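You operate a simulated robot arm through the tools that you are given. There is no shell and no other tool. Be economical: measure what you need, move in short steps, check, and stop when the job is done.

You are at the controls of a simulated two-armed robot. One attempt, no reset.

TASK
Take the blue cloth from the top of the small trolley and lay it out flat on the middle table.

It is judged by the outcome, as a careful person would: the job done as asked, and still so three seconds after it is handed in. It fails if anything else is knocked over, pushed out of place, dropped, spilled or broken. Flat cloth is picked up by pressing the open fingertips on it (5 to 10 N) and closing them slowly along it; thin cloth reads only 2 to 8 mm in the jaws.

THE ROBOT
Two 7-joint arms with two-finger parallel grippers on one trunk, on a base that drives. Base frame: it is fixed to the floor where the robot stands at the start and does not move with it; the origin is under the middle of the robot, x ahead of it, y to its left, z up. Units: mm, degrees, N and s.
The left shoulder is at the start at [70, 163, 1120], the right one opposite. Places, roughly: middle table [2200, 1300, 800]. Payload 3.43 kg a hand.
The TCP of each hand is the grasp point between the finger pads, 34 mm short of the fingertips. In the tool frame z runs along the fingers and y along their closing line. The gripper opens to 128 mm. The fingers are 24 mm wide and 12 mm thick; the gripper's body (48 by 130 mm) begins 96 mm behind the TCP.
Orientation is that of the tool frame in the base frame, as [roll, pitch, yaw] about the fixed x, y, z axes, in that order (R = Rz(yaw) Ry(pitch) Rx(roll)). With the fingers straight down and closing along the base's y, the tool's x points along the base's -x, its y along +y and its z along -z.

THE INTERFACE
- The arms move only by the tool jog_arm. It takes "left_increments", "right_increments" or both (then of equal length, played together; a hand with none holds still); each is a list of rows, each an object of numbers (a shift or turn left out is 0, a gripper value left out holds the last): "tx", "ty", "tz": the shift along the base's x, y, z in units of 400 mm (1.0 is 400 mm); "rx", "ry", "rz": the turn, a rotation vector about the base's x, y, z in units of 60 degrees (1.0 is 60 degrees); "fingers": the opening, from 0 (shut) to 1 (fully open). In form: [{"tx": .., "ty": .., "tz": .., "rx": .., "ry": .., "rz": .., "fingers": ..}, ...]. A call has 1 to 20 rows; each row is the pose to reach, as a shift and turn from the pose commanded when the call began. A call with a number of a shift or a turn outside -1 to 1 is refused whole. Rows are played at 5 a second. More than 50 mm and 8.6 degrees between two rows, or a gripper value outside its range, and nothing of the call is played. A pose out of reach is approached as far as the arm can. The call stops where the force on the tool passes 40 N (or 10 N more than at its start, if that is more) or the arm is blocked; 0.2 s more then pass. The fingers move at their own pace (about 153 mm/s each) and stop on an object; they squeeze with about 26 N. The grip force told is the motor's: it shows also when the fingers shut on nothing. Time passes only in rows, and 0.2 s behind the last, so rows that repeat a pose let the fingers close. The reply holds the time, the measured pose of the TCP, the force on the tool along the base axes, the opening and the grip force, in the units named above and with some noise.
- Cameras (640 x 400 px; columns grow to the right, rows downward): "scene" is now at [141, -19.7, 1356.9]; the picture's right is [-0.20, -0.98, 0.00], its down [-0.49, 0.10, -0.87] and it looks along [0.85, -0.18, -0.50] (base axes); focal length 270 px, centre (320, 200). "left" rides on the left gripper at [76, 11, -160] in its tool frame; the picture's right is [-0.15, 0.99, 0.00], its down [-0.88, -0.13, -0.46] and it looks along [-0.45, -0.07, 0.89] (tool axes); focal length 234 px, centre (320, 200). "right" rides on the right gripper at [76, -11, -160] in its tool frame; the picture's right is [0.15, 0.99, 0.00], its down [-0.88, 0.13, -0.46] and it looks along [-0.45, 0.07, 0.89] (tool axes); focal length 234 px, centre (320, 200). There is no depth. A picture from a camera that has moved, and an enlarged one, comes with that camera's place and axes in the base frame and with its lens.
- grab_frame(camera): a new picture of that camera. No time passes.
- slide_trunk(by): slides the trunk up (or, below 0, down) by that many mm; the arms and the scene camera ride with it, the base frame stays. It gives what a move gives, with no picture.
- steer(legs): drives the robot by 1 to 6 legs, each [ahead, left, turn to the left] in mm, mm and degrees, along the robot's own axes; the way and the turn of a leg run together, so that a leg with both is an arc; at most 1500 mm and 180 degrees a leg. The arms and the cameras ride along, it lands a little off, and it stops where it bumps. It gives what a move gives.
- pan_tilt(pan, tilt): turns the head with the scene camera to pan (to the left, within 86 degrees either way) and tilt (down, from -29 to 69), counted from straight ahead of the robot. It gives what a move gives.
- close_up(camera, box): a new picture of the part [left, top, right, bottom] of that camera's present view, enlarged. No time passes.
- job_done(): hands the job in; it is judged then, once.

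Go step by step. Nothing tells you exact positions but the pictures and the camera data: compare them with the known pose of the tool, close in by small moves and look again before you grip or let go. The budget is 120 turns and 108 pictures, counting those below and the enlarged ones. Unless the task says otherwise, let go and move clear before handing in, and close with one line.

The tools are called after "Request:" as name(argument=value, ...) on one line, values as JSON. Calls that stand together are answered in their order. jog_arm: Moves the arms, as the interface text tells. Its arguments: {"type":"object","properties":{"left_increments":{"type":"array","items":{"type":"object","properties":{"tx":{"type":"number"},"ty":{"type":"number"},"tz":{"type":"number"},"rx":{"type":"number"},"ry":{"type":"number"},"rz":{"type":"number"},"fingers":{"type":"number"}}}},"right_increments":{"type":"array","items":{"type":"object","properties":{"tx":{"type":"number"},"ty":{"type":"number"},"tz":{"type":"number"},"rx":{"type":"number"},"ry":{"type":"number"},"rz":{"type":"number"},"fingers":{"type":"number"}}}}},"required":[]} The other tools are called the same way: slide_trunk (by) slides the trunk up or down; steer (legs) drives the base; pan_tilt (pan, tilt) turns the head that bears the scene camera; grab_frame (camera) takes a picture; close_up (camera, box) takes an enlarged picture of a part of a camera's view; job_done () hands the job in.

At the start:

```text
clock: 0.0
left_eef_pos: [491.7, 172.4, 1085.4]
left_tool_rot: [-179.9, 0.1, 179.9]
left_ft_force: [-1.4, -0.4, -0.5]
left_opening: 128.0
left_grip_force: 0.1
right_eef_pos: [466.3, -231.3, 1192.2]
right_tool_rot: [179.9, 0.0, -180.0]
right_ft_force: [0.1, 0.3, -0.7]
right_opening: 127.9
right_grip_force: 0.0
trunk travel left (down, up): [-600.0, 340.0]
robot x, y, heading: [2.8, 1.8, 0.0]
head pan, tilt: [-11.7, 30.0]
```

scene: 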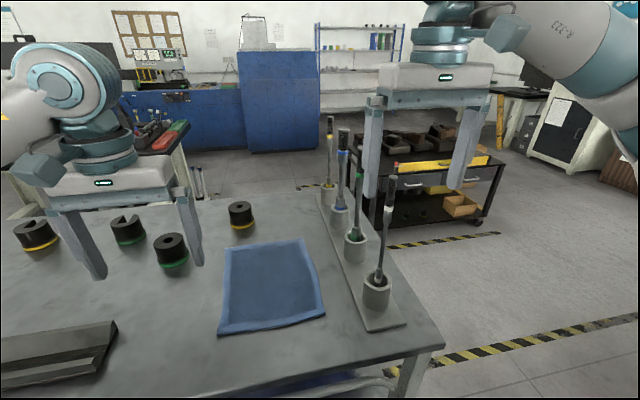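
right: 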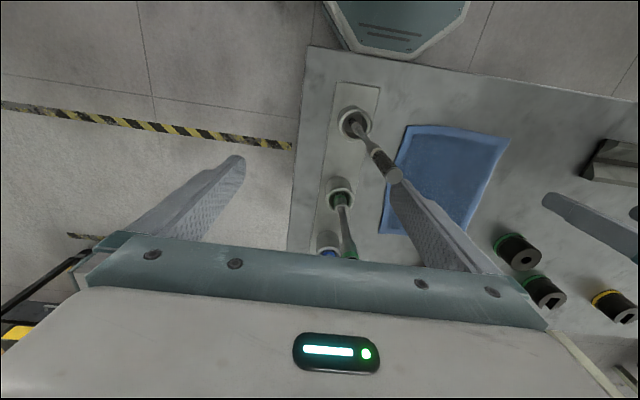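
left: 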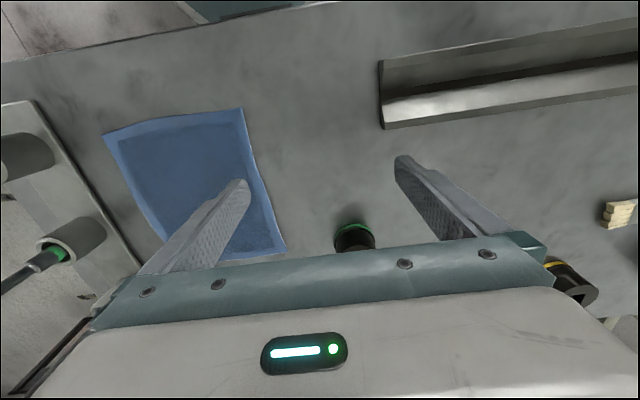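

I see a bench in front with a blue mat on it, but I must find out which piece of furniture is the "small trolley" and which the middle table. I look around first.

Request:
pan_tilt(pan=45, tilt=15)

Request:
grab_frame(camera="scene")

Request:
pan_tilt(pan=-50, tilt=20)

Request:
grab_frame(camera="scene")

```text
clock: 1.3
left_eef_pos: [492.7, 172.5, 1085.0]
left_tool_rot: [-180.0, -0.1, -180.0]
left_ft_force: [-0.7, 0.1, -0.3]
left_opening: 128.0
left_grip_force: 0.1
right_eef_pos: [466.7, -231.2, 1192.6]
right_tool_rot: [-180.0, -0.1, 179.9]
right_ft_force: [-0.2, 0.0, -0.5]
right_opening: 128.1
right_grip_force: 0.1
trunk travel left (down, up): [-600.0, 340.0]
robot x, y, heading: [-2.5, 2.8, 0.1]
head pan, tilt: [45.0, 15.0]
```

```text
104 pictures are left
camera scene: at [118.6, 64.7, 1381.1], right [0.71, -0.71, 0.0], down [-0.18, -0.18, -0.97], along [0.68, 0.68, -0.26], focal length 270 px, centre (320, 200)
```

scene: 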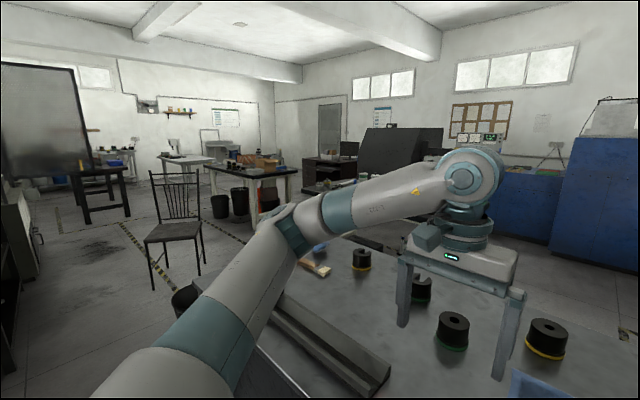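

```text
clock: 3.0
left_eef_pos: [491.7, 171.7, 1086.4]
left_tool_rot: [-180.0, 0.1, 180.0]
left_ft_force: [0.1, -1.1, -0.8]
left_opening: 128.0
left_grip_force: 0.1
right_eef_pos: [467.6, -230.9, 1191.9]
right_tool_rot: [-179.9, 0.0, 179.9]
right_ft_force: [-0.3, -0.3, 0.2]
right_opening: 128.2
right_grip_force: 0.0
trunk travel left (down, up): [-600.0, 340.0]
robot x, y, heading: [1.0, -2.6, -0.0]
head pan, tilt: [-50.0, 20.0]
```

```text
103 pictures are left
camera scene: at [112.3, -72.6, 1372.9], right [-0.77, -0.64, 0.0], down [-0.22, 0.26, -0.94], along [0.6, -0.72, -0.34], focal length 270 px, centre (320, 200)
```

scene: 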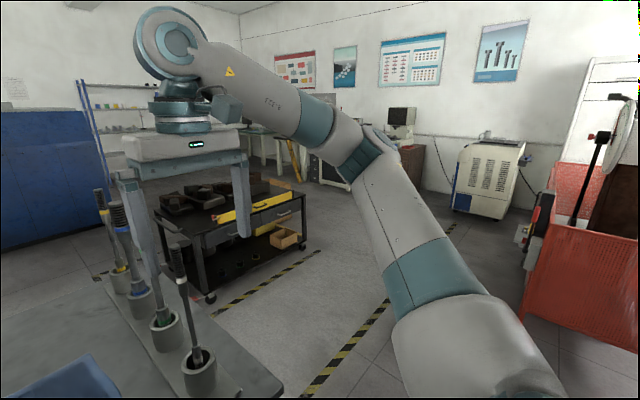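

The bench in front hasn't the look of a trolley; a black cart stands to the right. I look straight ahead and to both sides.

Request:
pan_tilt(pan=20, tilt=15)

Request:
grab_frame(camera="scene")

Request:
pan_tilt(pan=86, tilt=30)

Request:
grab_frame(camera="scene")

Request:
pan_tilt(pan=-86, tilt=30)

Request:
grab_frame(camera="scene")

Request:
pan_tilt(pan=0, tilt=60)

Request:
grab_frame(camera="scene")

```text
clock: 4.4
left_eef_pos: [492.5, 173.3, 1085.3]
left_tool_rot: [-180.0, 0.1, 180.0]
left_ft_force: [0.2, -0.2, -0.4]
left_opening: 128.0
left_grip_force: 0.1
right_eef_pos: [467.1, -229.3, 1193.0]
right_tool_rot: [-179.9, 0.0, -179.9]
right_ft_force: [-0.4, -0.4, -0.1]
right_opening: 127.7
right_grip_force: 0.0
trunk travel left (down, up): [-600.0, 340.0]
robot x, y, heading: [1.4, 1.3, -0.1]
head pan, tilt: [20.0, 15.0]
```

```text
102 pictures are left
camera scene: at [140.2, 30.6, 1381.1], right [0.34, -0.94, 0.0], down [-0.24, -0.09, -0.97], along [0.91, 0.33, -0.26], focal length 270 px, centre (320, 200)
```

scene: 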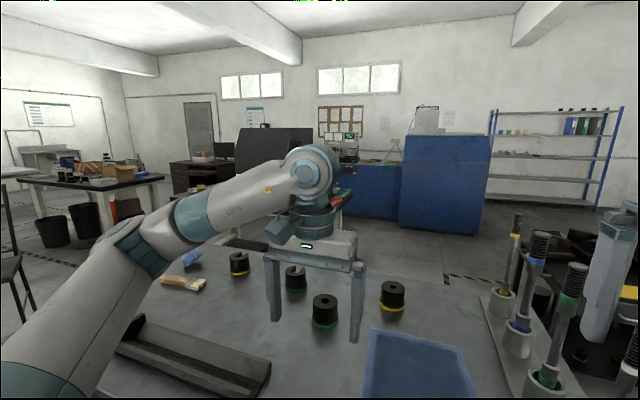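

```text
clock: 5.8
left_eef_pos: [492.1, 172.2, 1086.0]
left_tool_rot: [-180.0, 0.0, -179.9]
left_ft_force: [-1.3, 0.0, 0.0]
left_opening: 128.1
left_grip_force: 0.0
right_eef_pos: [467.7, -231.0, 1192.5]
right_tool_rot: [179.9, 0.0, -180.0]
right_ft_force: [0.2, 0.1, -0.3]
right_opening: 127.8
right_grip_force: 0.1
trunk travel left (down, up): [-600.0, 340.0]
robot x, y, heading: [1.2, 0.8, 0.2]
head pan, tilt: [85.9, 30.0]
```

```text
101 pictures are left
camera scene: at [58.9, 88.9, 1356.9], right [1.0, -0.07, 0.0], down [-0.04, -0.5, -0.87], along [0.06, 0.86, -0.5], focal length 270 px, centre (320, 200)
```

scene: 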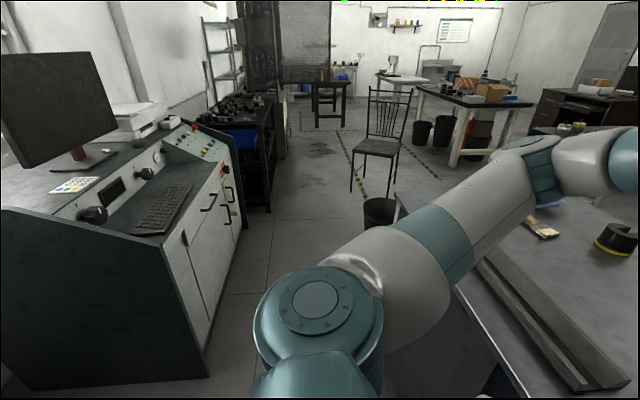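

```text
clock: 8.3
left_eef_pos: [492.1, 171.9, 1085.9]
left_tool_rot: [179.9, -0.1, 180.0]
left_ft_force: [0.1, 0.1, -1.0]
left_opening: 128.1
left_grip_force: 0.2
right_eef_pos: [466.8, -230.4, 1192.0]
right_tool_rot: [180.0, 0.0, 180.0]
right_ft_force: [0.3, -0.2, 0.1]
right_opening: 128.4
right_grip_force: 0.1
trunk travel left (down, up): [-600.0, 340.0]
robot x, y, heading: [1.9, -0.9, -0.2]
head pan, tilt: [-85.9, 30.0]
```

```text
100 pictures are left
camera scene: at [58.9, -91.5, 1356.9], right [-1.0, -0.07, 0.0], down [-0.04, 0.5, -0.87], along [0.06, -0.86, -0.5], focal length 270 px, centre (320, 200)
```

scene: 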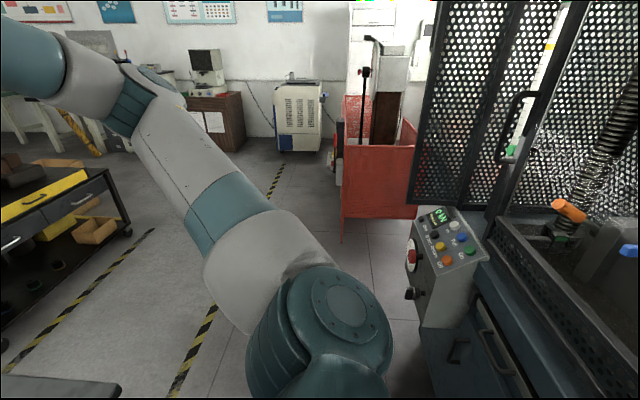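

```text
clock: 9.9
left_eef_pos: [491.0, 171.5, 1085.4]
left_tool_rot: [-179.9, 0.1, -180.0]
left_ft_force: [0.3, -0.3, 0.4]
left_opening: 128.0
left_grip_force: 0.1
right_eef_pos: [467.8, -230.5, 1192.1]
right_tool_rot: [-180.0, 0.1, 180.0]
right_ft_force: [0.5, 0.4, 0.5]
right_opening: 128.4
right_grip_force: 0.1
trunk travel left (down, up): [-600.0, 340.0]
robot x, y, heading: [-4.1, -0.5, -0.1]
head pan, tilt: [0.0, 60.0]
```

```text
99 pictures are left
camera scene: at [119.1, -1.4, 1314.8], right [0.0, -1.0, 0.0], down [-0.87, 0.0, -0.5], along [0.5, 0.0, -0.87], focal length 270 px, centre (320, 200)
```

scene: 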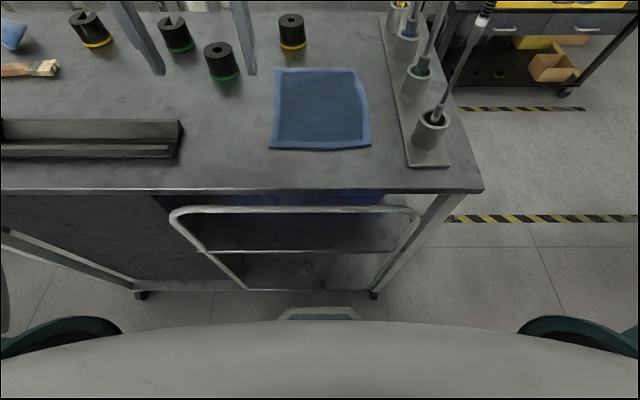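

There is a small framed cart with a handle tucked under the bench, with something blue on it; I zoom in.

Request:
close_up(camera="scene", box=[140, 170, 480, 310])

Request:
close_up(camera="scene", box=[230, 50, 470, 200])

```text
1.88 times, centred on (310, 240) of scene
camera zoom: at [119.1, -1.4, 1314.8], right [0.0, -1.0, 0.0], down [-0.87, 0.0, -0.5], along [0.5, 0.0, -0.87], focal length 508 px, centre (339, 125)
```

zoom: 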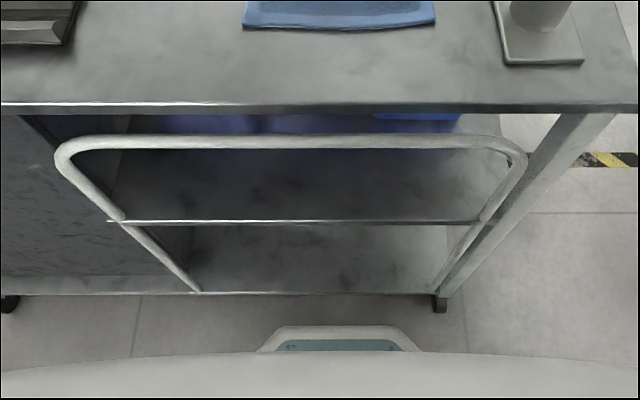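

```text
2.67 times, centred on (350, 125) of scene
camera zoom: at [119.1, -1.4, 1314.8], right [0.0, -1.0, 0.0], down [-0.87, 0.0, -0.5], along [0.5, 0.0, -0.87], focal length 719 px, centre (240, 400)
```

zoom: 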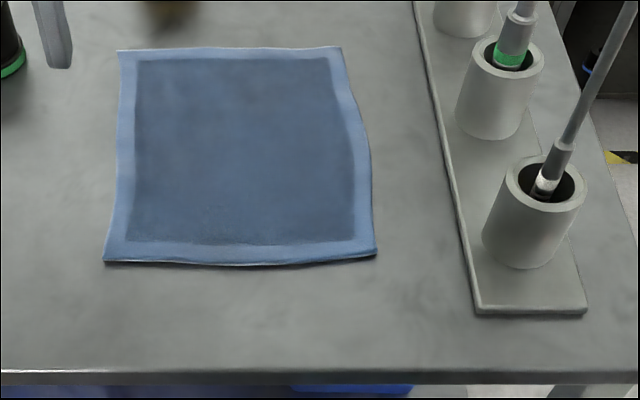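

The bench in front may not be the trolley; under it stands a small cart with a push handle. I back up a little to see it and the bench fully.

Request:
steer(legs=[[-300, 0, 0]])

Request:
pan_tilt(pan=0, tilt=40)

Request:
grab_frame(camera="scene")

```text
clock: 11.4
left_eef_pos: [346.9, 190.6, 1088.6]
left_tool_rot: [-180.0, 0.4, -178.6]
left_ft_force: [-0.4, 0.0, 1.0]
left_opening: 128.2
left_grip_force: 0.1
right_eef_pos: [331.6, -213.2, 1195.8]
right_tool_rot: [180.0, 0.4, -178.7]
right_ft_force: [-0.8, 0.1, 0.1]
right_opening: 128.0
right_grip_force: 0.1
trunk travel left (down, up): [-600.0, 340.0]
robot x, y, heading: [-136.9, 6.5, 1.3]
head pan, tilt: [0.0, 60.0]
stopped in leg 1: the robot was blocked; the commanded pose is now the measured one
```

```text
clock: 12.2
left_eef_pos: [352.3, 191.5, 1086.1]
left_tool_rot: [-180.0, 0.1, -178.6]
left_ft_force: [-0.3, 0.0, -0.8]
left_opening: 128.1
left_grip_force: 0.0
right_eef_pos: [336.0, -210.9, 1192.9]
right_tool_rot: [-180.0, 0.1, -178.6]
right_ft_force: [-0.2, -0.4, 0.4]
right_opening: 128.0
right_grip_force: 0.2
trunk travel left (down, up): [-600.0, 340.0]
robot x, y, heading: [-132.3, 9.8, 1.3]
head pan, tilt: [0.0, 40.0]
```

```text
96 pictures are left
camera scene: at [1.6, 9.2, 1341.4], right [0.03, -1.0, 0.0], down [-0.64, -0.02, -0.77], along [0.76, 0.02, -0.64], focal length 270 px, centre (320, 200)
```

scene: 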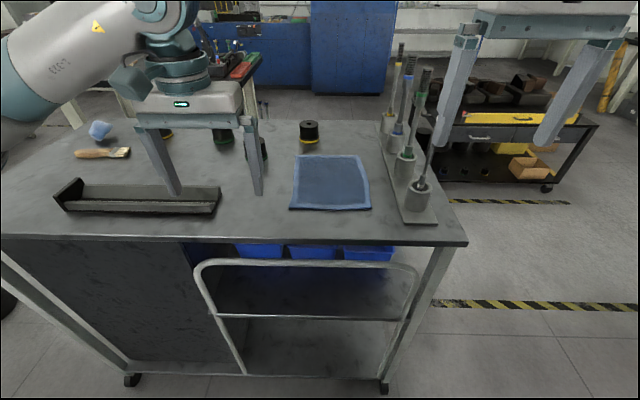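

I see the bench stands on casters and carries a handle, so it could itself be the trolley; there is also a crumpled blue bit at the far left and a black cart at right. I look closer at both.

Request:
close_up(camera="scene", box=[430, 60, 630, 200])

Request:
close_up(camera="scene", box=[50, 100, 250, 225])

Request:
close_up(camera="scene", box=[180, 0, 330, 110])

```text
2.86 times, centred on (530, 130) of scene
camera zoom: at [1.6, 9.2, 1341.4], right [0.03, -1.0, 0.0], down [-0.64, -0.02, -0.77], along [0.76, 0.02, -0.64], focal length 770 px, centre (-280, 400)
```

zoom: 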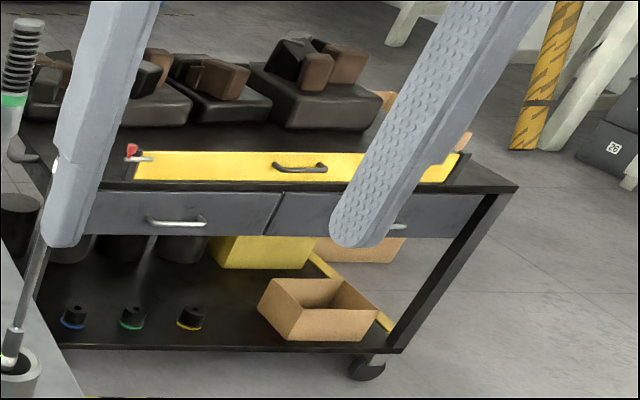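

```text
3.20 times, centred on (150, 162) of scene
camera zoom: at [1.6, 9.2, 1341.4], right [0.03, -1.0, 0.0], down [-0.64, -0.02, -0.77], along [0.76, 0.02, -0.64], focal length 863 px, centre (864, 320)
```

zoom: 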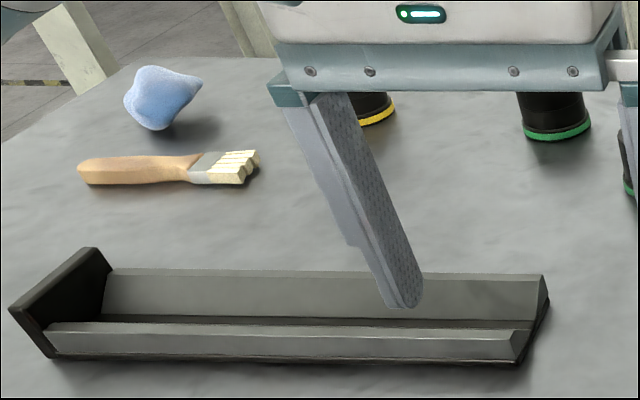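

```text
3.64 times, centred on (255, 55) of scene
camera zoom: at [1.6, 9.2, 1341.4], right [0.03, -1.0, 0.0], down [-0.64, -0.02, -0.77], along [0.76, 0.02, -0.64], focal length 980 px, centre (556, 727)
```

zoom: 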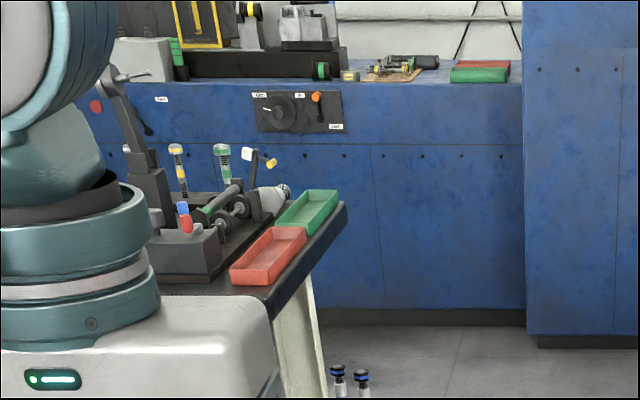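

The far table with the red and green trays is probably the middle table. I look for any other trolley or cloth before committing.

Request:
pan_tilt(pan=40, tilt=10)

Request:
close_up(camera="scene", box=[0, 120, 320, 320])

Request:
close_up(camera="scene", box=[320, 120, 640, 320])

Request:
pan_tilt(pan=86, tilt=10)

Request:
grab_frame(camera="scene")

```text
clock: 13.3
left_eef_pos: [351.3, 191.1, 1087.4]
left_tool_rot: [-179.9, 0.1, -178.6]
left_ft_force: [0.7, -0.1, -0.2]
left_opening: 127.6
left_grip_force: 0.1
right_eef_pos: [336.4, -212.8, 1194.5]
right_tool_rot: [179.8, 0.1, -178.7]
right_ft_force: [0.0, -0.6, -0.3]
right_opening: 128.0
right_grip_force: 0.0
trunk travel left (down, up): [-600.0, 340.0]
robot x, y, heading: [-138.1, 4.9, 1.7]
head pan, tilt: [40.0, 10.0]
```

```text
2.00 times, centred on (160, 220) of scene
camera zoom: at [-14.0, 68.7, 1389.2], right [0.66, -0.75, 0.0], down [-0.13, -0.12, -0.98], along [0.74, 0.65, -0.17], focal length 539 px, centre (640, 160)
```

zoom: 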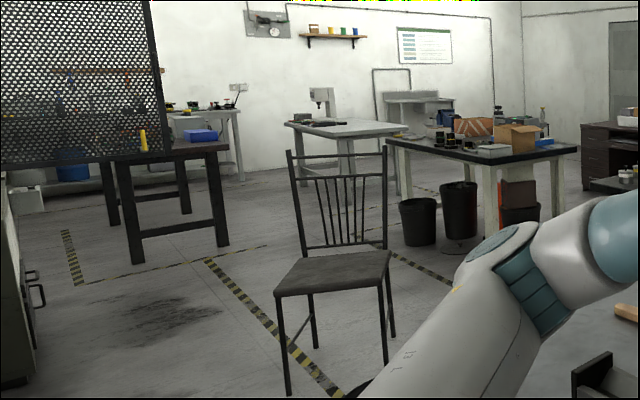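

```text
2.00 times, centred on (480, 220) of scene
camera zoom: at [-14.0, 68.7, 1389.2], right [0.66, -0.75, 0.0], down [-0.13, -0.12, -0.98], along [0.74, 0.65, -0.17], focal length 539 px, centre (0, 160)
```

zoom: 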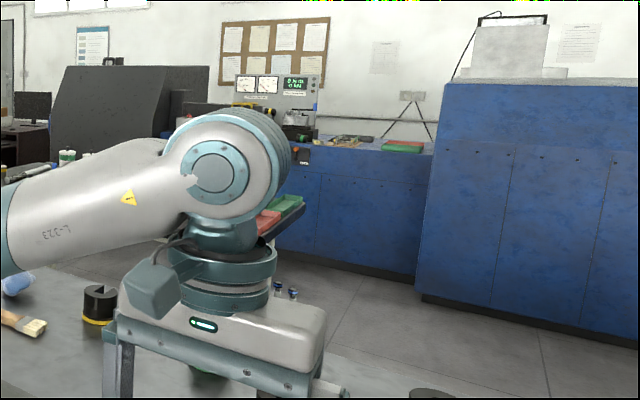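

```text
clock: 14.4
left_eef_pos: [352.3, 191.9, 1087.5]
left_tool_rot: [-180.0, 0.1, -178.6]
left_ft_force: [-0.4, 0.4, 0.2]
left_opening: 127.7
left_grip_force: 0.0
right_eef_pos: [337.5, -211.9, 1192.9]
right_tool_rot: [179.9, 0.1, -178.6]
right_ft_force: [0.4, -0.1, -0.1]
right_opening: 127.8
right_grip_force: 0.0
trunk travel left (down, up): [-600.0, 340.0]
robot x, y, heading: [-134.0, 8.0, 1.2]
head pan, tilt: [85.9, 10.0]
```

```text
90 pictures are left
camera scene: at [-79.4, 100.1, 1389.2], right [1.0, -0.05, 0.0], down [-0.01, -0.17, -0.98], along [0.05, 0.98, -0.17], focal length 270 px, centre (320, 200)
```

scene: 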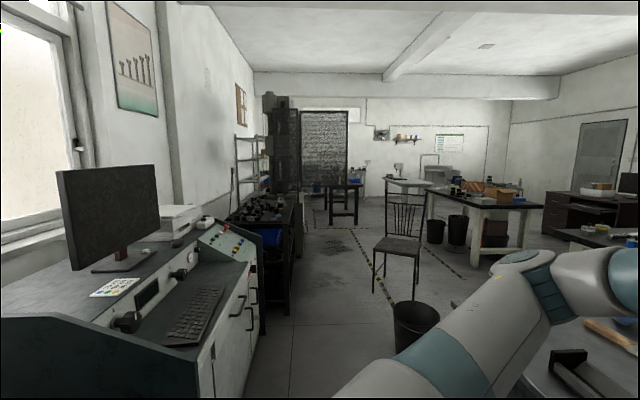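

No other trolley or cloth is around, so the wheeled bench is the trolley and the square cloth the target. Triangulating the three first views gives the cloth at x 430–650, y −88…+90, z ≈ 955. I check where the near stick leans before moving the hands.

Request:
pan_tilt(pan=0, tilt=45)

Request:
close_up(camera="scene", box=[240, 0, 560, 200])

Request:
grab_frame(camera="right")

```text
clock: 16.0
left_eef_pos: [351.2, 191.3, 1086.0]
left_tool_rot: [-180.0, 0.1, -178.6]
left_ft_force: [0.1, -0.3, -0.4]
left_opening: 128.0
left_grip_force: 0.1
right_eef_pos: [336.6, -211.9, 1193.2]
right_tool_rot: [179.9, 0.1, -178.6]
right_ft_force: [0.3, 0.2, -0.5]
right_opening: 127.9
right_grip_force: 0.1
trunk travel left (down, up): [-600.0, 340.0]
robot x, y, heading: [-134.9, 6.8, 1.4]
head pan, tilt: [0.0, 45.0]
```

```text
2.00 times, centred on (400, 100) of scene
camera zoom: at [-2.4, 9.4, 1334.3], right [0.03, -1.0, 0.0], down [-0.71, -0.02, -0.71], along [0.71, 0.02, -0.71], focal length 539 px, centre (160, 400)
```

zoom: 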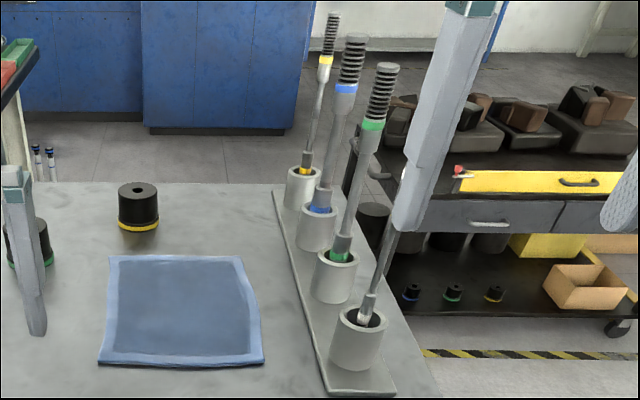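

```text
88 pictures are left
camera right: at [261.6, -224.9, 1354.4], right [-0.17, 0.99, 0.0], down [0.88, 0.15, 0.46], along [0.45, 0.08, -0.89], focal length 234 px, centre (320, 200)
```

right: 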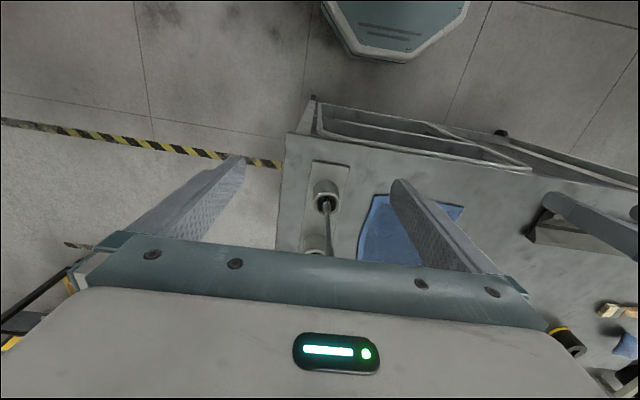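

The sticks stand near-vertical at y ≈ −180, up to about z 1204, so the right hand must stay inboard of them. I turn both hands by 90° so the fingers close along x, moving the right one inward first.

Request:
jog_arm(left_increments=[{"rz": -0.125}, {"rz": -0.25, "ty": -0.02}, {"rz": -0.375, "ty": -0.04}, {"rz": -0.5, "ty": -0.06}, {"rz": -0.625, "ty": -0.08}, {"rz": -0.75, "ty": -0.1}, {"rz": -0.875, "ty": -0.1}, {"rz": -1.0, "ty": -0.1}], right_increments=[{"rz": -0.125, "ty": 0.03}, {"rz": -0.25, "ty": 0.07}, {"rz": -0.375, "ty": 0.11}, {"rz": -0.5, "ty": 0.15}, {"rz": -0.625, "ty": 0.19}, {"rz": -0.75, "ty": 0.23}, {"rz": -0.875, "ty": 0.25}, {"rz": -1.0, "ty": 0.25}])

Request:
jog_arm(left_increments=[{"rz": -0.125}, {"rz": -0.25}, {"rz": -0.375}, {"rz": -0.5}, {"rz": -0.523}], right_increments=[{"rz": -0.125}, {"rz": -0.25}, {"rz": -0.375}, {"rz": -0.5}, {"rz": -0.523}])

Request:
grab_frame(camera="scene")

```text
clock: 17.8
left_eef_pos: [351.6, 150.3, 1087.1]
left_tool_rot: [-179.9, 0.2, 121.2]
left_ft_force: [-0.2, 0.4, -0.1]
left_opening: 128.2
left_grip_force: 0.0
right_eef_pos: [337.4, -111.8, 1192.9]
right_tool_rot: [179.9, 0.1, 121.2]
right_ft_force: [0.1, 0.6, 0.4]
right_opening: 127.7
right_grip_force: 0.1
trunk travel left (down, up): [-600.0, 340.0]
robot x, y, heading: [-132.8, 7.2, 1.5]
head pan, tilt: [0.0, 45.0]
```

```text
clock: 19.0
left_eef_pos: [307.2, 128.8, 1081.3]
left_tool_rot: [179.9, 0.2, 90.1]
left_ft_force: [0.7, -0.7, -0.6]
left_opening: 127.9
left_grip_force: 0.1
left hand out of reach, approached as far as the arm can: row 3, 4, 5
right_eef_pos: [337.1, -110.8, 1194.2]
right_tool_rot: [179.9, 0.0, 89.9]
right_ft_force: [0.4, -0.4, 1.0]
right_opening: 127.9
right_grip_force: 0.1
trunk travel left (down, up): [-600.0, 340.0]
robot x, y, heading: [-135.5, 4.5, 1.6]
head pan, tilt: [0.0, 45.0]
```

```text
87 pictures are left
camera scene: at [-2.1, 9.8, 1334.2], right [0.03, -1.0, 0.0], down [-0.71, -0.02, -0.71], along [0.71, 0.02, -0.71], focal length 270 px, centre (320, 200)
```

scene: 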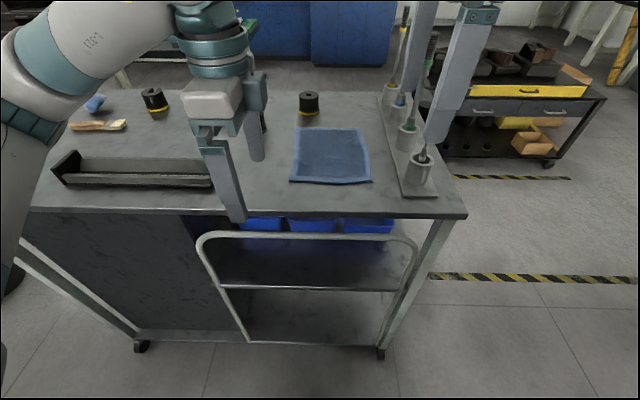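

The left hand hit its inner reach at this yaw; it should recover farther forward. I move it ahead over the bench and look again.

Request:
jog_arm(left_increments=[{"tx": 0.06, "tz": 0.05}, {"tx": 0.14, "tz": 0.08}, {"tx": 0.22, "tz": 0.08}, {"tx": 0.29, "tz": 0.08}, {"tx": 0.29, "tz": 0.08}])

Request:
grab_frame(camera="scene")

```text
clock: 20.2
left_eef_pos: [317.9, 97.6, 1099.3]
left_tool_rot: [-179.9, 0.2, 90.1]
left_ft_force: [-0.2, -0.1, 0.7]
left_opening: 127.8
left_grip_force: 0.0
left hand out of reach, approached as far as the arm can: row 1, 2, 3, 4, 5
right_eef_pos: [336.9, -112.0, 1193.8]
right_tool_rot: [180.0, 0.1, 90.0]
right_ft_force: [0.7, -0.9, -0.4]
right_opening: 128.0
right_grip_force: 0.0
trunk travel left (down, up): [-600.0, 340.0]
robot x, y, heading: [-137.1, 2.5, 1.6]
head pan, tilt: [0.0, 45.0]
```

```text
86 pictures are left
camera scene: at [-2.4, 9.5, 1334.3], right [0.03, -1.0, 0.0], down [-0.71, -0.02, -0.71], along [0.71, 0.02, -0.71], focal length 270 px, centre (320, 200)
```

scene: 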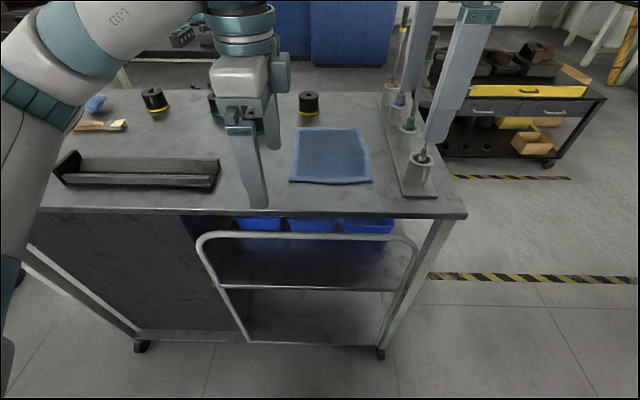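

The left wrist is limited at 90°; about 65° of turn is workable and still closes nearly along x. I turn it back by 25° and see where it goes.

Request:
jog_arm(left_increments=[{"rz": 0.14}, {"rz": 0.28}, {"rz": 0.4}, {"rz": 0.4}, {"rz": 0.4}])

```text
clock: 21.4
left_eef_pos: [316.0, 99.6, 1098.5]
left_tool_rot: [-179.9, 0.0, 113.9]
left_ft_force: [-0.4, 0.9, 0.4]
left_opening: 128.0
left_grip_force: 0.0
right_eef_pos: [337.5, -112.7, 1193.7]
right_tool_rot: [179.9, 0.0, 90.0]
right_ft_force: [-0.4, -0.1, 0.1]
right_opening: 127.9
right_grip_force: 0.1
trunk travel left (down, up): [-600.0, 340.0]
robot x, y, heading: [-136.0, 6.5, 1.4]
head pan, tilt: [0.0, 45.0]
```

The reached pose is now the commanded one. I bring both hands above the near corners of the cloth with the fingers partly closed.

Request:
jog_arm(left_increments=[{"tx": 0.1, "fingers": 0.32}, {"tx": 0.2, "ty": -0.02}, {"tx": 0.3, "ty": -0.04}, {"tx": 0.385, "ty": -0.059}, {"tx": 0.385, "ty": -0.059, "tz": -0.05}, {"tx": 0.385, "ty": -0.059, "tz": -0.08}], right_increments=[{"ty": 0.05, "fingers": 0.32}, {"ty": 0.1, "tx": 0.08}, {"ty": 0.1, "tx": 0.18}, {"ty": 0.1, "tx": 0.28}, {"ty": 0.1, "tx": 0.333, "tz": -0.1}, {"ty": 0.1, "tx": 0.333, "tz": -0.2}])

Request:
grab_frame(camera="scene")

Request:
grab_frame(camera="right")

Request:
grab_frame(camera="left")

```text
clock: 22.8
left_eef_pos: [458.8, 74.5, 1087.6]
left_tool_rot: [-180.0, 0.1, 114.2]
left_ft_force: [-0.5, 0.2, 0.2]
left_opening: 41.4
left_grip_force: 0.1
left hand out of reach, approached as far as the arm can: row 4, 5, 6
right_eef_pos: [472.0, -71.1, 1113.0]
right_tool_rot: [179.9, 0.1, 90.0]
right_ft_force: [0.7, 0.6, 0.5]
right_opening: 40.8
right_grip_force: 0.0
trunk travel left (down, up): [-600.0, 340.0]
robot x, y, heading: [-139.3, 6.2, 1.5]
head pan, tilt: [0.0, 45.0]
```

```text
85 pictures are left
camera scene: at [-1.2, 8.5, 1334.2], right [0.03, -1.0, 0.0], down [-0.71, -0.02, -0.71], along [0.71, 0.02, -0.71], focal length 270 px, centre (320, 200)
```

scene: 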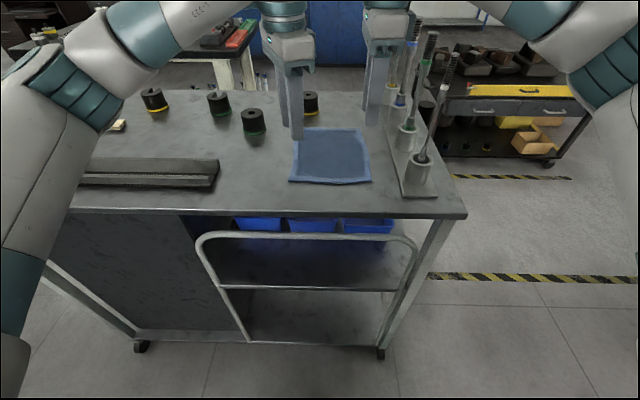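

```text
84 pictures are left
camera right: at [460.8, 4.9, 1273.4], right [0.99, 0.15, 0.0], down [0.13, -0.88, 0.46], along [0.07, -0.45, -0.89], focal length 234 px, centre (320, 200)
```

right: 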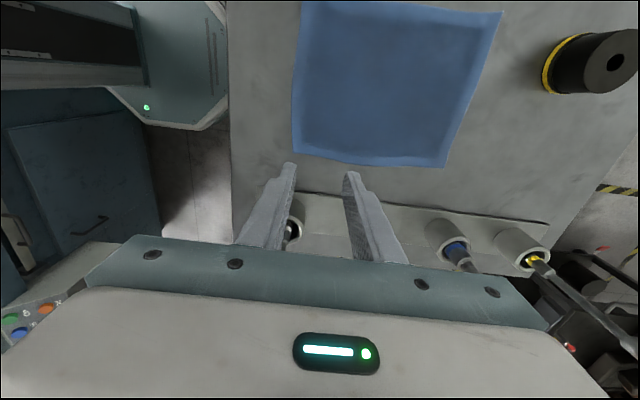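

```text
83 pictures are left
camera left: at [439.2, 149.1, 1246.6], right [0.96, 0.27, 0.0], down [0.24, -0.86, 0.46], along [0.12, -0.44, -0.89], focal length 234 px, centre (320, 200)
```

left: 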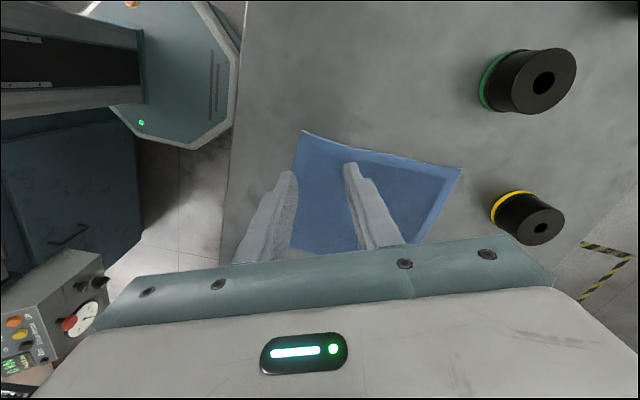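

Corners check out at (433, 91) and (436, −85). I ease the left yaw by about 10° and lower both hands to just above the cloth.

Request:
jog_arm(left_increments=[{"rz": 0.1}, {"rz": 0.19}, {"rz": 0.19, "tx": 0.02, "ty": -0.01, "tz": -0.08}, {"rz": 0.19, "tx": 0.02, "ty": -0.01, "tz": -0.16}, {"rz": 0.19, "tx": 0.02, "ty": -0.01, "tz": -0.215}, {"rz": 0.19, "tx": 0.02, "ty": -0.01, "tz": -0.215}], right_increments=[{"tx": -0.015}, {"tx": -0.015, "ty": 0.008, "tz": -0.07}, {"tx": -0.015, "ty": 0.008, "tz": -0.15}, {"tx": -0.015, "ty": 0.008, "tz": -0.22}, {"tx": -0.015, "ty": 0.008, "tz": -0.28}, {"tx": -0.015, "ty": 0.008, "tz": -0.28}])

Request:
grab_frame(camera="scene")

Request:
grab_frame(camera="right")

Request:
grab_frame(camera="left")

```text
clock: 24.2
left_eef_pos: [450.7, 77.1, 1012.3]
left_tool_rot: [179.5, 0.8, 125.3]
left_ft_force: [0.7, -0.2, -0.4]
left_opening: 41.1
left_grip_force: 0.0
right_eef_pos: [453.0, -62.6, 1031.5]
right_tool_rot: [177.1, -0.5, 89.9]
right_ft_force: [0.0, 1.2, 0.3]
right_opening: 41.2
right_grip_force: 0.0
trunk travel left (down, up): [-600.0, 340.0]
robot x, y, heading: [-134.6, 3.9, 1.3]
head pan, tilt: [0.0, 45.0]
```

```text
82 pictures are left
camera scene: at [-21.0, 15.4, 1337.7], right [0.03, -1.0, 0.01], down [-0.7, -0.02, -0.72], along [0.72, 0.01, -0.7], focal length 270 px, centre (320, 200)
```

scene: 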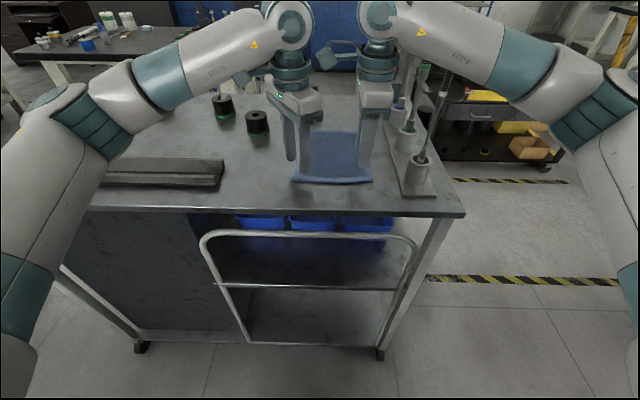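

```text
81 pictures are left
camera right: at [435.6, 12.6, 1191.6], right [0.99, 0.15, 0.05], down [0.11, -0.88, 0.45], along [0.11, -0.44, -0.89], focal length 234 px, centre (320, 200)
```

right: 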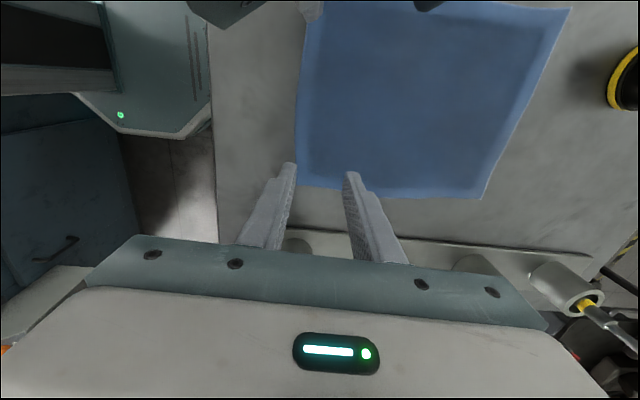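

```text
80 pictures are left
camera left: at [414.8, 146.0, 1170.2], right [0.89, 0.45, 0.01], down [0.4, -0.79, 0.47], along [0.22, -0.41, -0.88], focal length 234 px, centre (320, 200)
```

left: 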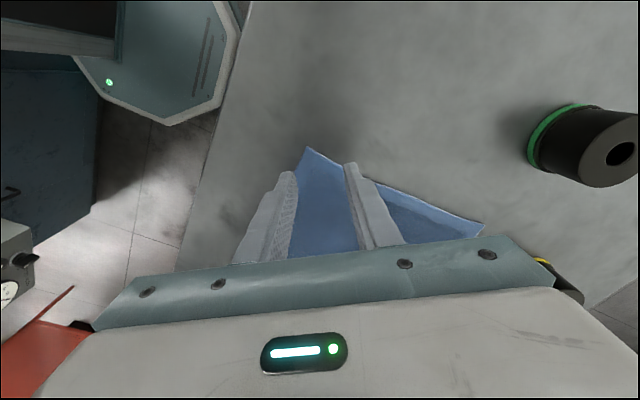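

The measured poses lag the commands and the trunk seems slightly pushed. I hold still for a moment and look at the gap between the hands.

Request:
jog_arm(left_increments=[{"tz": 0}], right_increments=[{"tz": 0}])

Request:
close_up(camera="scene", box=[220, 0, 460, 190])

```text
clock: 24.6
left_eef_pos: [462.7, 72.4, 999.5]
left_tool_rot: [180.0, 0.3, 125.4]
left_ft_force: [-0.2, -0.5, -1.2]
left_opening: 41.0
left_grip_force: 0.0
right_eef_pos: [459.6, -68.9, 990.5]
right_tool_rot: [-179.4, 0.4, 90.1]
right_ft_force: [0.1, 0.5, -2.5]
right_opening: 40.9
right_grip_force: 0.0
trunk travel left (down, up): [-600.0, 340.0]
robot x, y, heading: [-137.0, 4.8, 1.8]
head pan, tilt: [0.0, 45.0]
```

```text
2.11 times, centred on (340, 95) of scene
camera zoom: at [-5.9, 10.1, 1330.5], right [0.03, -1.0, 0.0], down [-0.71, -0.02, -0.71], along [0.71, 0.02, -0.71], focal length 568 px, centre (278, 421)
```

zoom: 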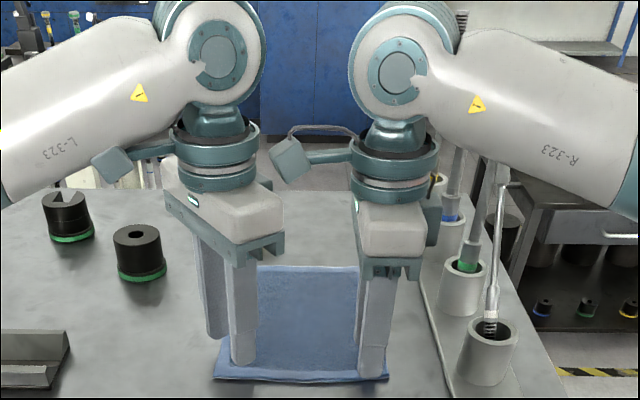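

The near stick now leans at a different angle: the right forearm is pressing on it. I lift the right hand straight back up at once, the left too.

Request:
jog_arm(left_increments=[{"tz": 0.05}, {"tz": 0.1}, {"tz": 0.15}, {"tz": 0.2}, {"tz": 0.25}], right_increments=[{"tz": 0.07}, {"tz": 0.14}, {"tz": 0.21}, {"tz": 0.28}, {"tz": 0.35}, {"tz": 0.42}, {"tz": 0.48}])

```text
refused: give rows for one hand, or as many for the one as for the other
```

Request:
jog_arm(left_increments=[{"tz": 0.05}, {"tz": 0.1}, {"tz": 0.15}, {"tz": 0.2}, {"tz": 0.25}, {"tz": 0.25}, {"tz": 0.25}], right_increments=[{"tz": 0.07}, {"tz": 0.14}, {"tz": 0.21}, {"tz": 0.28}, {"tz": 0.35}, {"tz": 0.42}, {"tz": 0.48}])

Request:
grab_frame(camera="scene")

```text
clock: 26.2
left_eef_pos: [466.0, 71.8, 1102.3]
left_tool_rot: [180.0, 0.3, 125.5]
left_ft_force: [0.4, -0.1, 0.3]
left_opening: 40.9
left_grip_force: 0.2
right_eef_pos: [461.1, -69.1, 1194.4]
right_tool_rot: [179.9, 0.1, 90.0]
right_ft_force: [-0.8, 0.0, 0.7]
right_opening: 40.8
right_grip_force: 0.1
trunk travel left (down, up): [-600.0, 340.0]
robot x, y, heading: [-137.5, 10.4, 1.5]
head pan, tilt: [0.0, 45.0]
```

```text
78 pictures are left
camera scene: at [-3.0, 9.6, 1334.3], right [0.03, -1.0, 0.0], down [-0.71, -0.02, -0.71], along [0.71, 0.02, -0.71], focal length 270 px, centre (320, 200)
```

scene: 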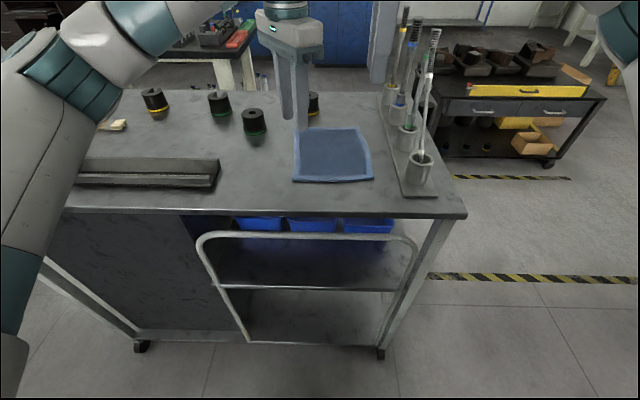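

The stick still stands in its cup but leans a bit differently. I look closely.

Request:
close_up(camera="scene", box=[360, 0, 480, 200])

```text
2.00 times, centred on (420, 100) of scene
camera zoom: at [-3.0, 9.6, 1334.3], right [0.03, -1.0, 0.0], down [-0.71, -0.02, -0.71], along [0.71, 0.02, -0.71], focal length 539 px, centre (120, 400)
```

zoom: 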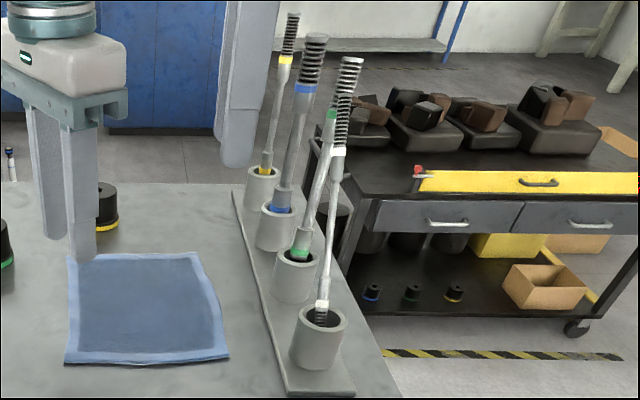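

The rod is still upright in its cup, just leaning to another side, so I leave it. New plan: take the right arm back, use only the left hand to pinch and drag the cloth away from the sticks toward the front-left, then grip with both.

Request:
jog_arm(right_increments=[{"tx": -0.1}, {"tx": -0.2}, {"tx": -0.3}, {"tx": -0.34}])

Request:
jog_arm(left_increments=[{"tz": -0.08}, {"tz": -0.16}, {"tz": -0.24}, {"tz": -0.265}, {"tz": -0.265}, {"tz": -0.265}])

Request:
grab_frame(camera="left")

Request:
grab_frame(camera="scene")

```text
clock: 27.2
left_eef_pos: [465.3, 72.8, 1100.9]
left_tool_rot: [179.9, 0.2, 125.4]
left_ft_force: [0.0, -0.4, 0.3]
left_opening: 40.6
left_grip_force: 0.0
right_eef_pos: [324.8, -68.8, 1192.0]
right_tool_rot: [179.9, 0.1, 90.0]
right_ft_force: [1.5, 0.2, 0.8]
right_opening: 41.2
right_grip_force: 0.1
trunk travel left (down, up): [-600.0, 340.0]
robot x, y, heading: [-136.9, 11.9, 1.5]
head pan, tilt: [0.0, 45.0]
```

```text
clock: 28.6
left_eef_pos: [465.6, 69.8, 994.5]
left_tool_rot: [-179.9, 0.1, 125.4]
left_ft_force: [0.0, -0.1, -0.8]
left_opening: 40.9
left_grip_force: 0.0
right_eef_pos: [326.2, -69.4, 1191.6]
right_tool_rot: [179.8, 0.0, 90.0]
right_ft_force: [1.0, 0.3, 0.1]
right_opening: 41.3
right_grip_force: 0.1
trunk travel left (down, up): [-600.0, 340.0]
robot x, y, heading: [-136.2, 8.2, 1.6]
head pan, tilt: [0.0, 45.0]
```

```text
76 pictures are left
camera left: at [431.5, 140.2, 1153.9], right [0.89, 0.45, 0.0], down [0.4, -0.79, 0.46], along [0.21, -0.41, -0.89], focal length 234 px, centre (320, 200)
```

left: 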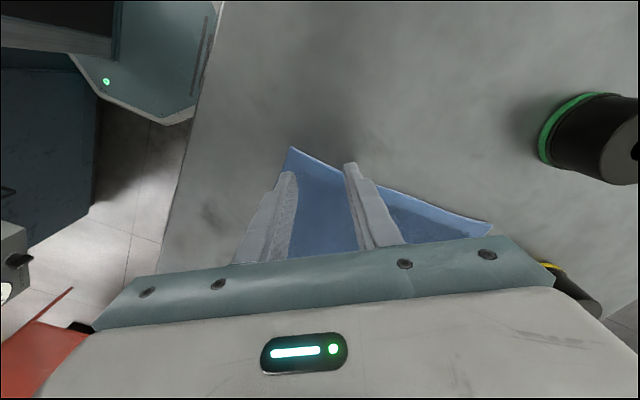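

```text
75 pictures are left
camera scene: at [-2.3, 9.4, 1334.2], right [0.03, -1.0, 0.0], down [-0.71, -0.02, -0.71], along [0.71, 0.02, -0.71], focal length 270 px, centre (320, 200)
```

scene: 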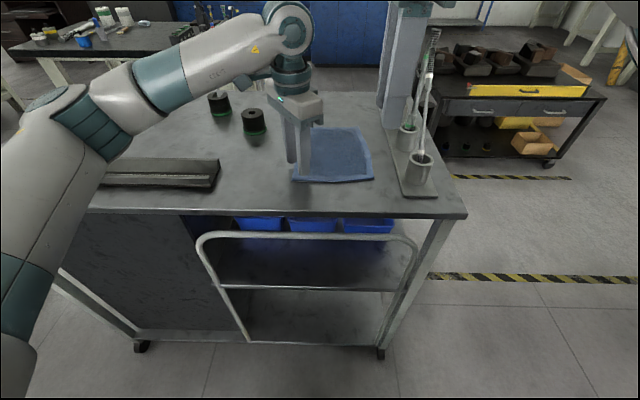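

The pinch spot needs a small shift inward; then I press down gently.

Request:
jog_arm(left_increments=[{"tx": 0.022, "ty": -0.022}, {"tx": 0.022, "ty": -0.022, "tz": -0.005}, {"tx": 0.022, "ty": -0.022, "tz": -0.01}, {"tx": 0.022, "ty": -0.022, "tz": -0.01}])

```text
clock: 29.6
left_eef_pos: [474.5, 61.3, 991.0]
left_tool_rot: [-179.9, 0.1, 125.4]
left_ft_force: [-0.1, 0.0, -0.3]
left_opening: 41.0
left_grip_force: 0.1
right_eef_pos: [327.3, -69.4, 1192.6]
right_tool_rot: [180.0, 0.2, 90.0]
right_ft_force: [-0.4, 0.4, 0.2]
right_opening: 40.9
right_grip_force: 0.0
trunk travel left (down, up): [-600.0, 340.0]
robot x, y, heading: [-134.4, 4.9, 1.4]
head pan, tilt: [0.0, 45.0]
```

Request:
jog_arm(left_increments=[{"tz": -0.005}, {"tz": -0.005}, {"tz": -0.01}, {"tz": -0.01}])

```text
clock: 30.6
left_eef_pos: [474.8, 61.6, 988.0]
left_tool_rot: [-180.0, 0.3, 125.4]
left_ft_force: [0.6, -0.3, 3.6]
left_opening: 41.0
left_grip_force: 0.1
right_eef_pos: [325.9, -69.1, 1192.7]
right_tool_rot: [179.9, 0.1, 90.0]
right_ft_force: [-0.3, -0.2, 0.2]
right_opening: 40.9
right_grip_force: 0.0
trunk travel left (down, up): [-600.0, 340.0]
robot x, y, heading: [-136.9, 5.2, 1.5]
head pan, tilt: [0.0, 45.0]
```

Contact at 3.6 N. A touch more.

Request:
jog_arm(left_increments=[{"tz": -0.003}, {"tz": -0.004}, {"tz": -0.004}])

```text
clock: 31.4
left_eef_pos: [474.3, 62.3, 986.8]
left_tool_rot: [-180.0, 0.2, 125.4]
left_ft_force: [1.3, -3.1, 13.0]
left_opening: 41.1
left_grip_force: 0.0
right_eef_pos: [325.7, -69.7, 1192.7]
right_tool_rot: [179.7, 0.1, 90.0]
right_ft_force: [0.1, -1.1, 0.3]
right_opening: 41.0
right_grip_force: 0.0
trunk travel left (down, up): [-600.0, 340.0]
robot x, y, heading: [-135.1, 6.8, 1.6]
head pan, tilt: [0.0, 45.0]
```

A little high at 13 N; I back off 0.6 mm and close slowly.

Request:
jog_arm(left_increments=[{"tz": 0.0015, "fingers": 0.32}, {"tz": 0.0015, "fingers": 0.29}, {"tz": 0.0015, "fingers": 0.26}, {"tz": 0.0015, "fingers": 0.23}, {"tz": 0.0015, "fingers": 0.2}, {"tz": 0.0015, "fingers": 0.17}, {"tz": 0.0015, "fingers": 0.14}, {"tz": 0.0015, "fingers": 0.11}, {"tz": 0.0015, "fingers": 0.08}, {"tz": 0.0015, "fingers": 0.05}, {"tz": 0.0015, "fingers": 0.02}, {"tz": 0.0015, "fingers": 0.0}, {"tz": 0.0015, "fingers": 0.0}, {"tz": 0.0015, "fingers": 0.0}])

Request:
grab_frame(camera="left")

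```text
clock: 34.4
left_eef_pos: [474.5, 62.0, 986.9]
left_tool_rot: [180.0, 0.2, 125.4]
left_ft_force: [-0.1, -0.4, 12.4]
left_opening: 4.7
left_grip_force: 26.3
right_eef_pos: [325.5, -68.0, 1192.7]
right_tool_rot: [179.8, 0.1, 90.0]
right_ft_force: [0.2, -0.2, 0.5]
right_opening: 41.1
right_grip_force: 0.1
trunk travel left (down, up): [-600.0, 340.0]
robot x, y, heading: [-137.0, 7.2, 1.7]
head pan, tilt: [0.0, 45.0]
```

```text
74 pictures are left
camera left: at [440.1, 131.7, 1146.1], right [0.89, 0.45, 0.0], down [0.4, -0.79, 0.46], along [0.21, -0.41, -0.89], focal length 234 px, centre (320, 200)
```

left: 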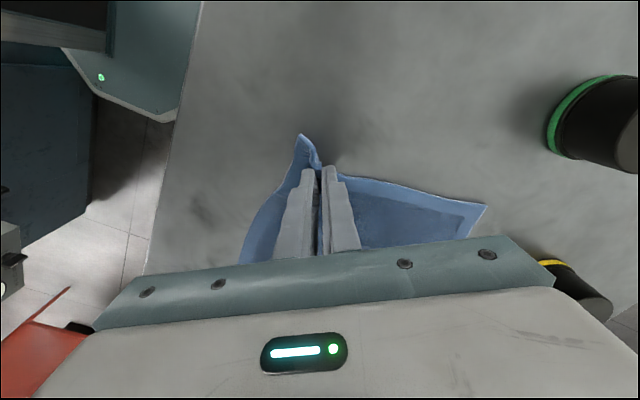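

The cloth is pinched (4.7 mm). I raise 5 mm and drag it slowly away from the sticks by (−65, +40).

Request:
jog_arm(left_increments=[{"tz": 0.012}, {"tz": 0.012, "tx": -0.03, "ty": 0.018}, {"tz": 0.012, "tx": -0.06, "ty": 0.036}, {"tz": 0.012, "tx": -0.09, "ty": 0.054}, {"tz": 0.012, "tx": -0.12, "ty": 0.072}, {"tz": 0.012, "tx": -0.15, "ty": 0.09}, {"tz": 0.012, "tx": -0.165, "ty": 0.1}, {"tz": 0.012, "tx": -0.165, "ty": 0.1}])

Request:
grab_frame(camera="scene")

Request:
grab_frame(camera="right")

```text
clock: 36.2
left_eef_pos: [408.8, 101.7, 991.9]
left_tool_rot: [-179.9, 0.1, 125.5]
left_ft_force: [0.3, 0.5, 0.3]
left_opening: 4.6
left_grip_force: 26.1
right_eef_pos: [326.6, -68.6, 1192.2]
right_tool_rot: [180.0, 0.0, 90.0]
right_ft_force: [-0.3, -0.4, 0.0]
right_opening: 40.9
right_grip_force: 0.0
trunk travel left (down, up): [-600.0, 340.0]
robot x, y, heading: [-133.2, 9.1, 1.5]
head pan, tilt: [0.0, 45.0]
```

```text
73 pictures are left
camera scene: at [-2.3, 9.2, 1334.3], right [0.03, -1.0, 0.0], down [-0.71, -0.02, -0.71], along [0.71, 0.02, -0.71], focal length 270 px, centre (320, 200)
```

scene: 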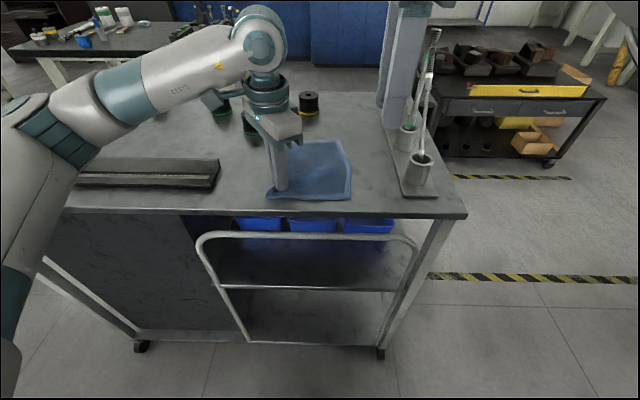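

```text
72 pictures are left
camera right: at [315.8, 7.8, 1353.0], right [0.99, 0.15, 0.0], down [0.13, -0.88, 0.46], along [0.07, -0.45, -0.89], focal length 234 px, centre (320, 200)
```

right: 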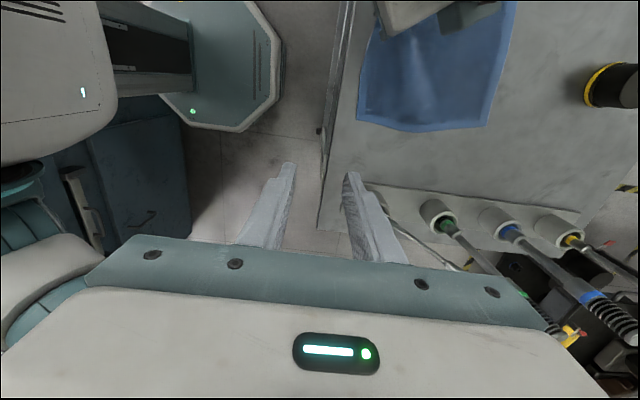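

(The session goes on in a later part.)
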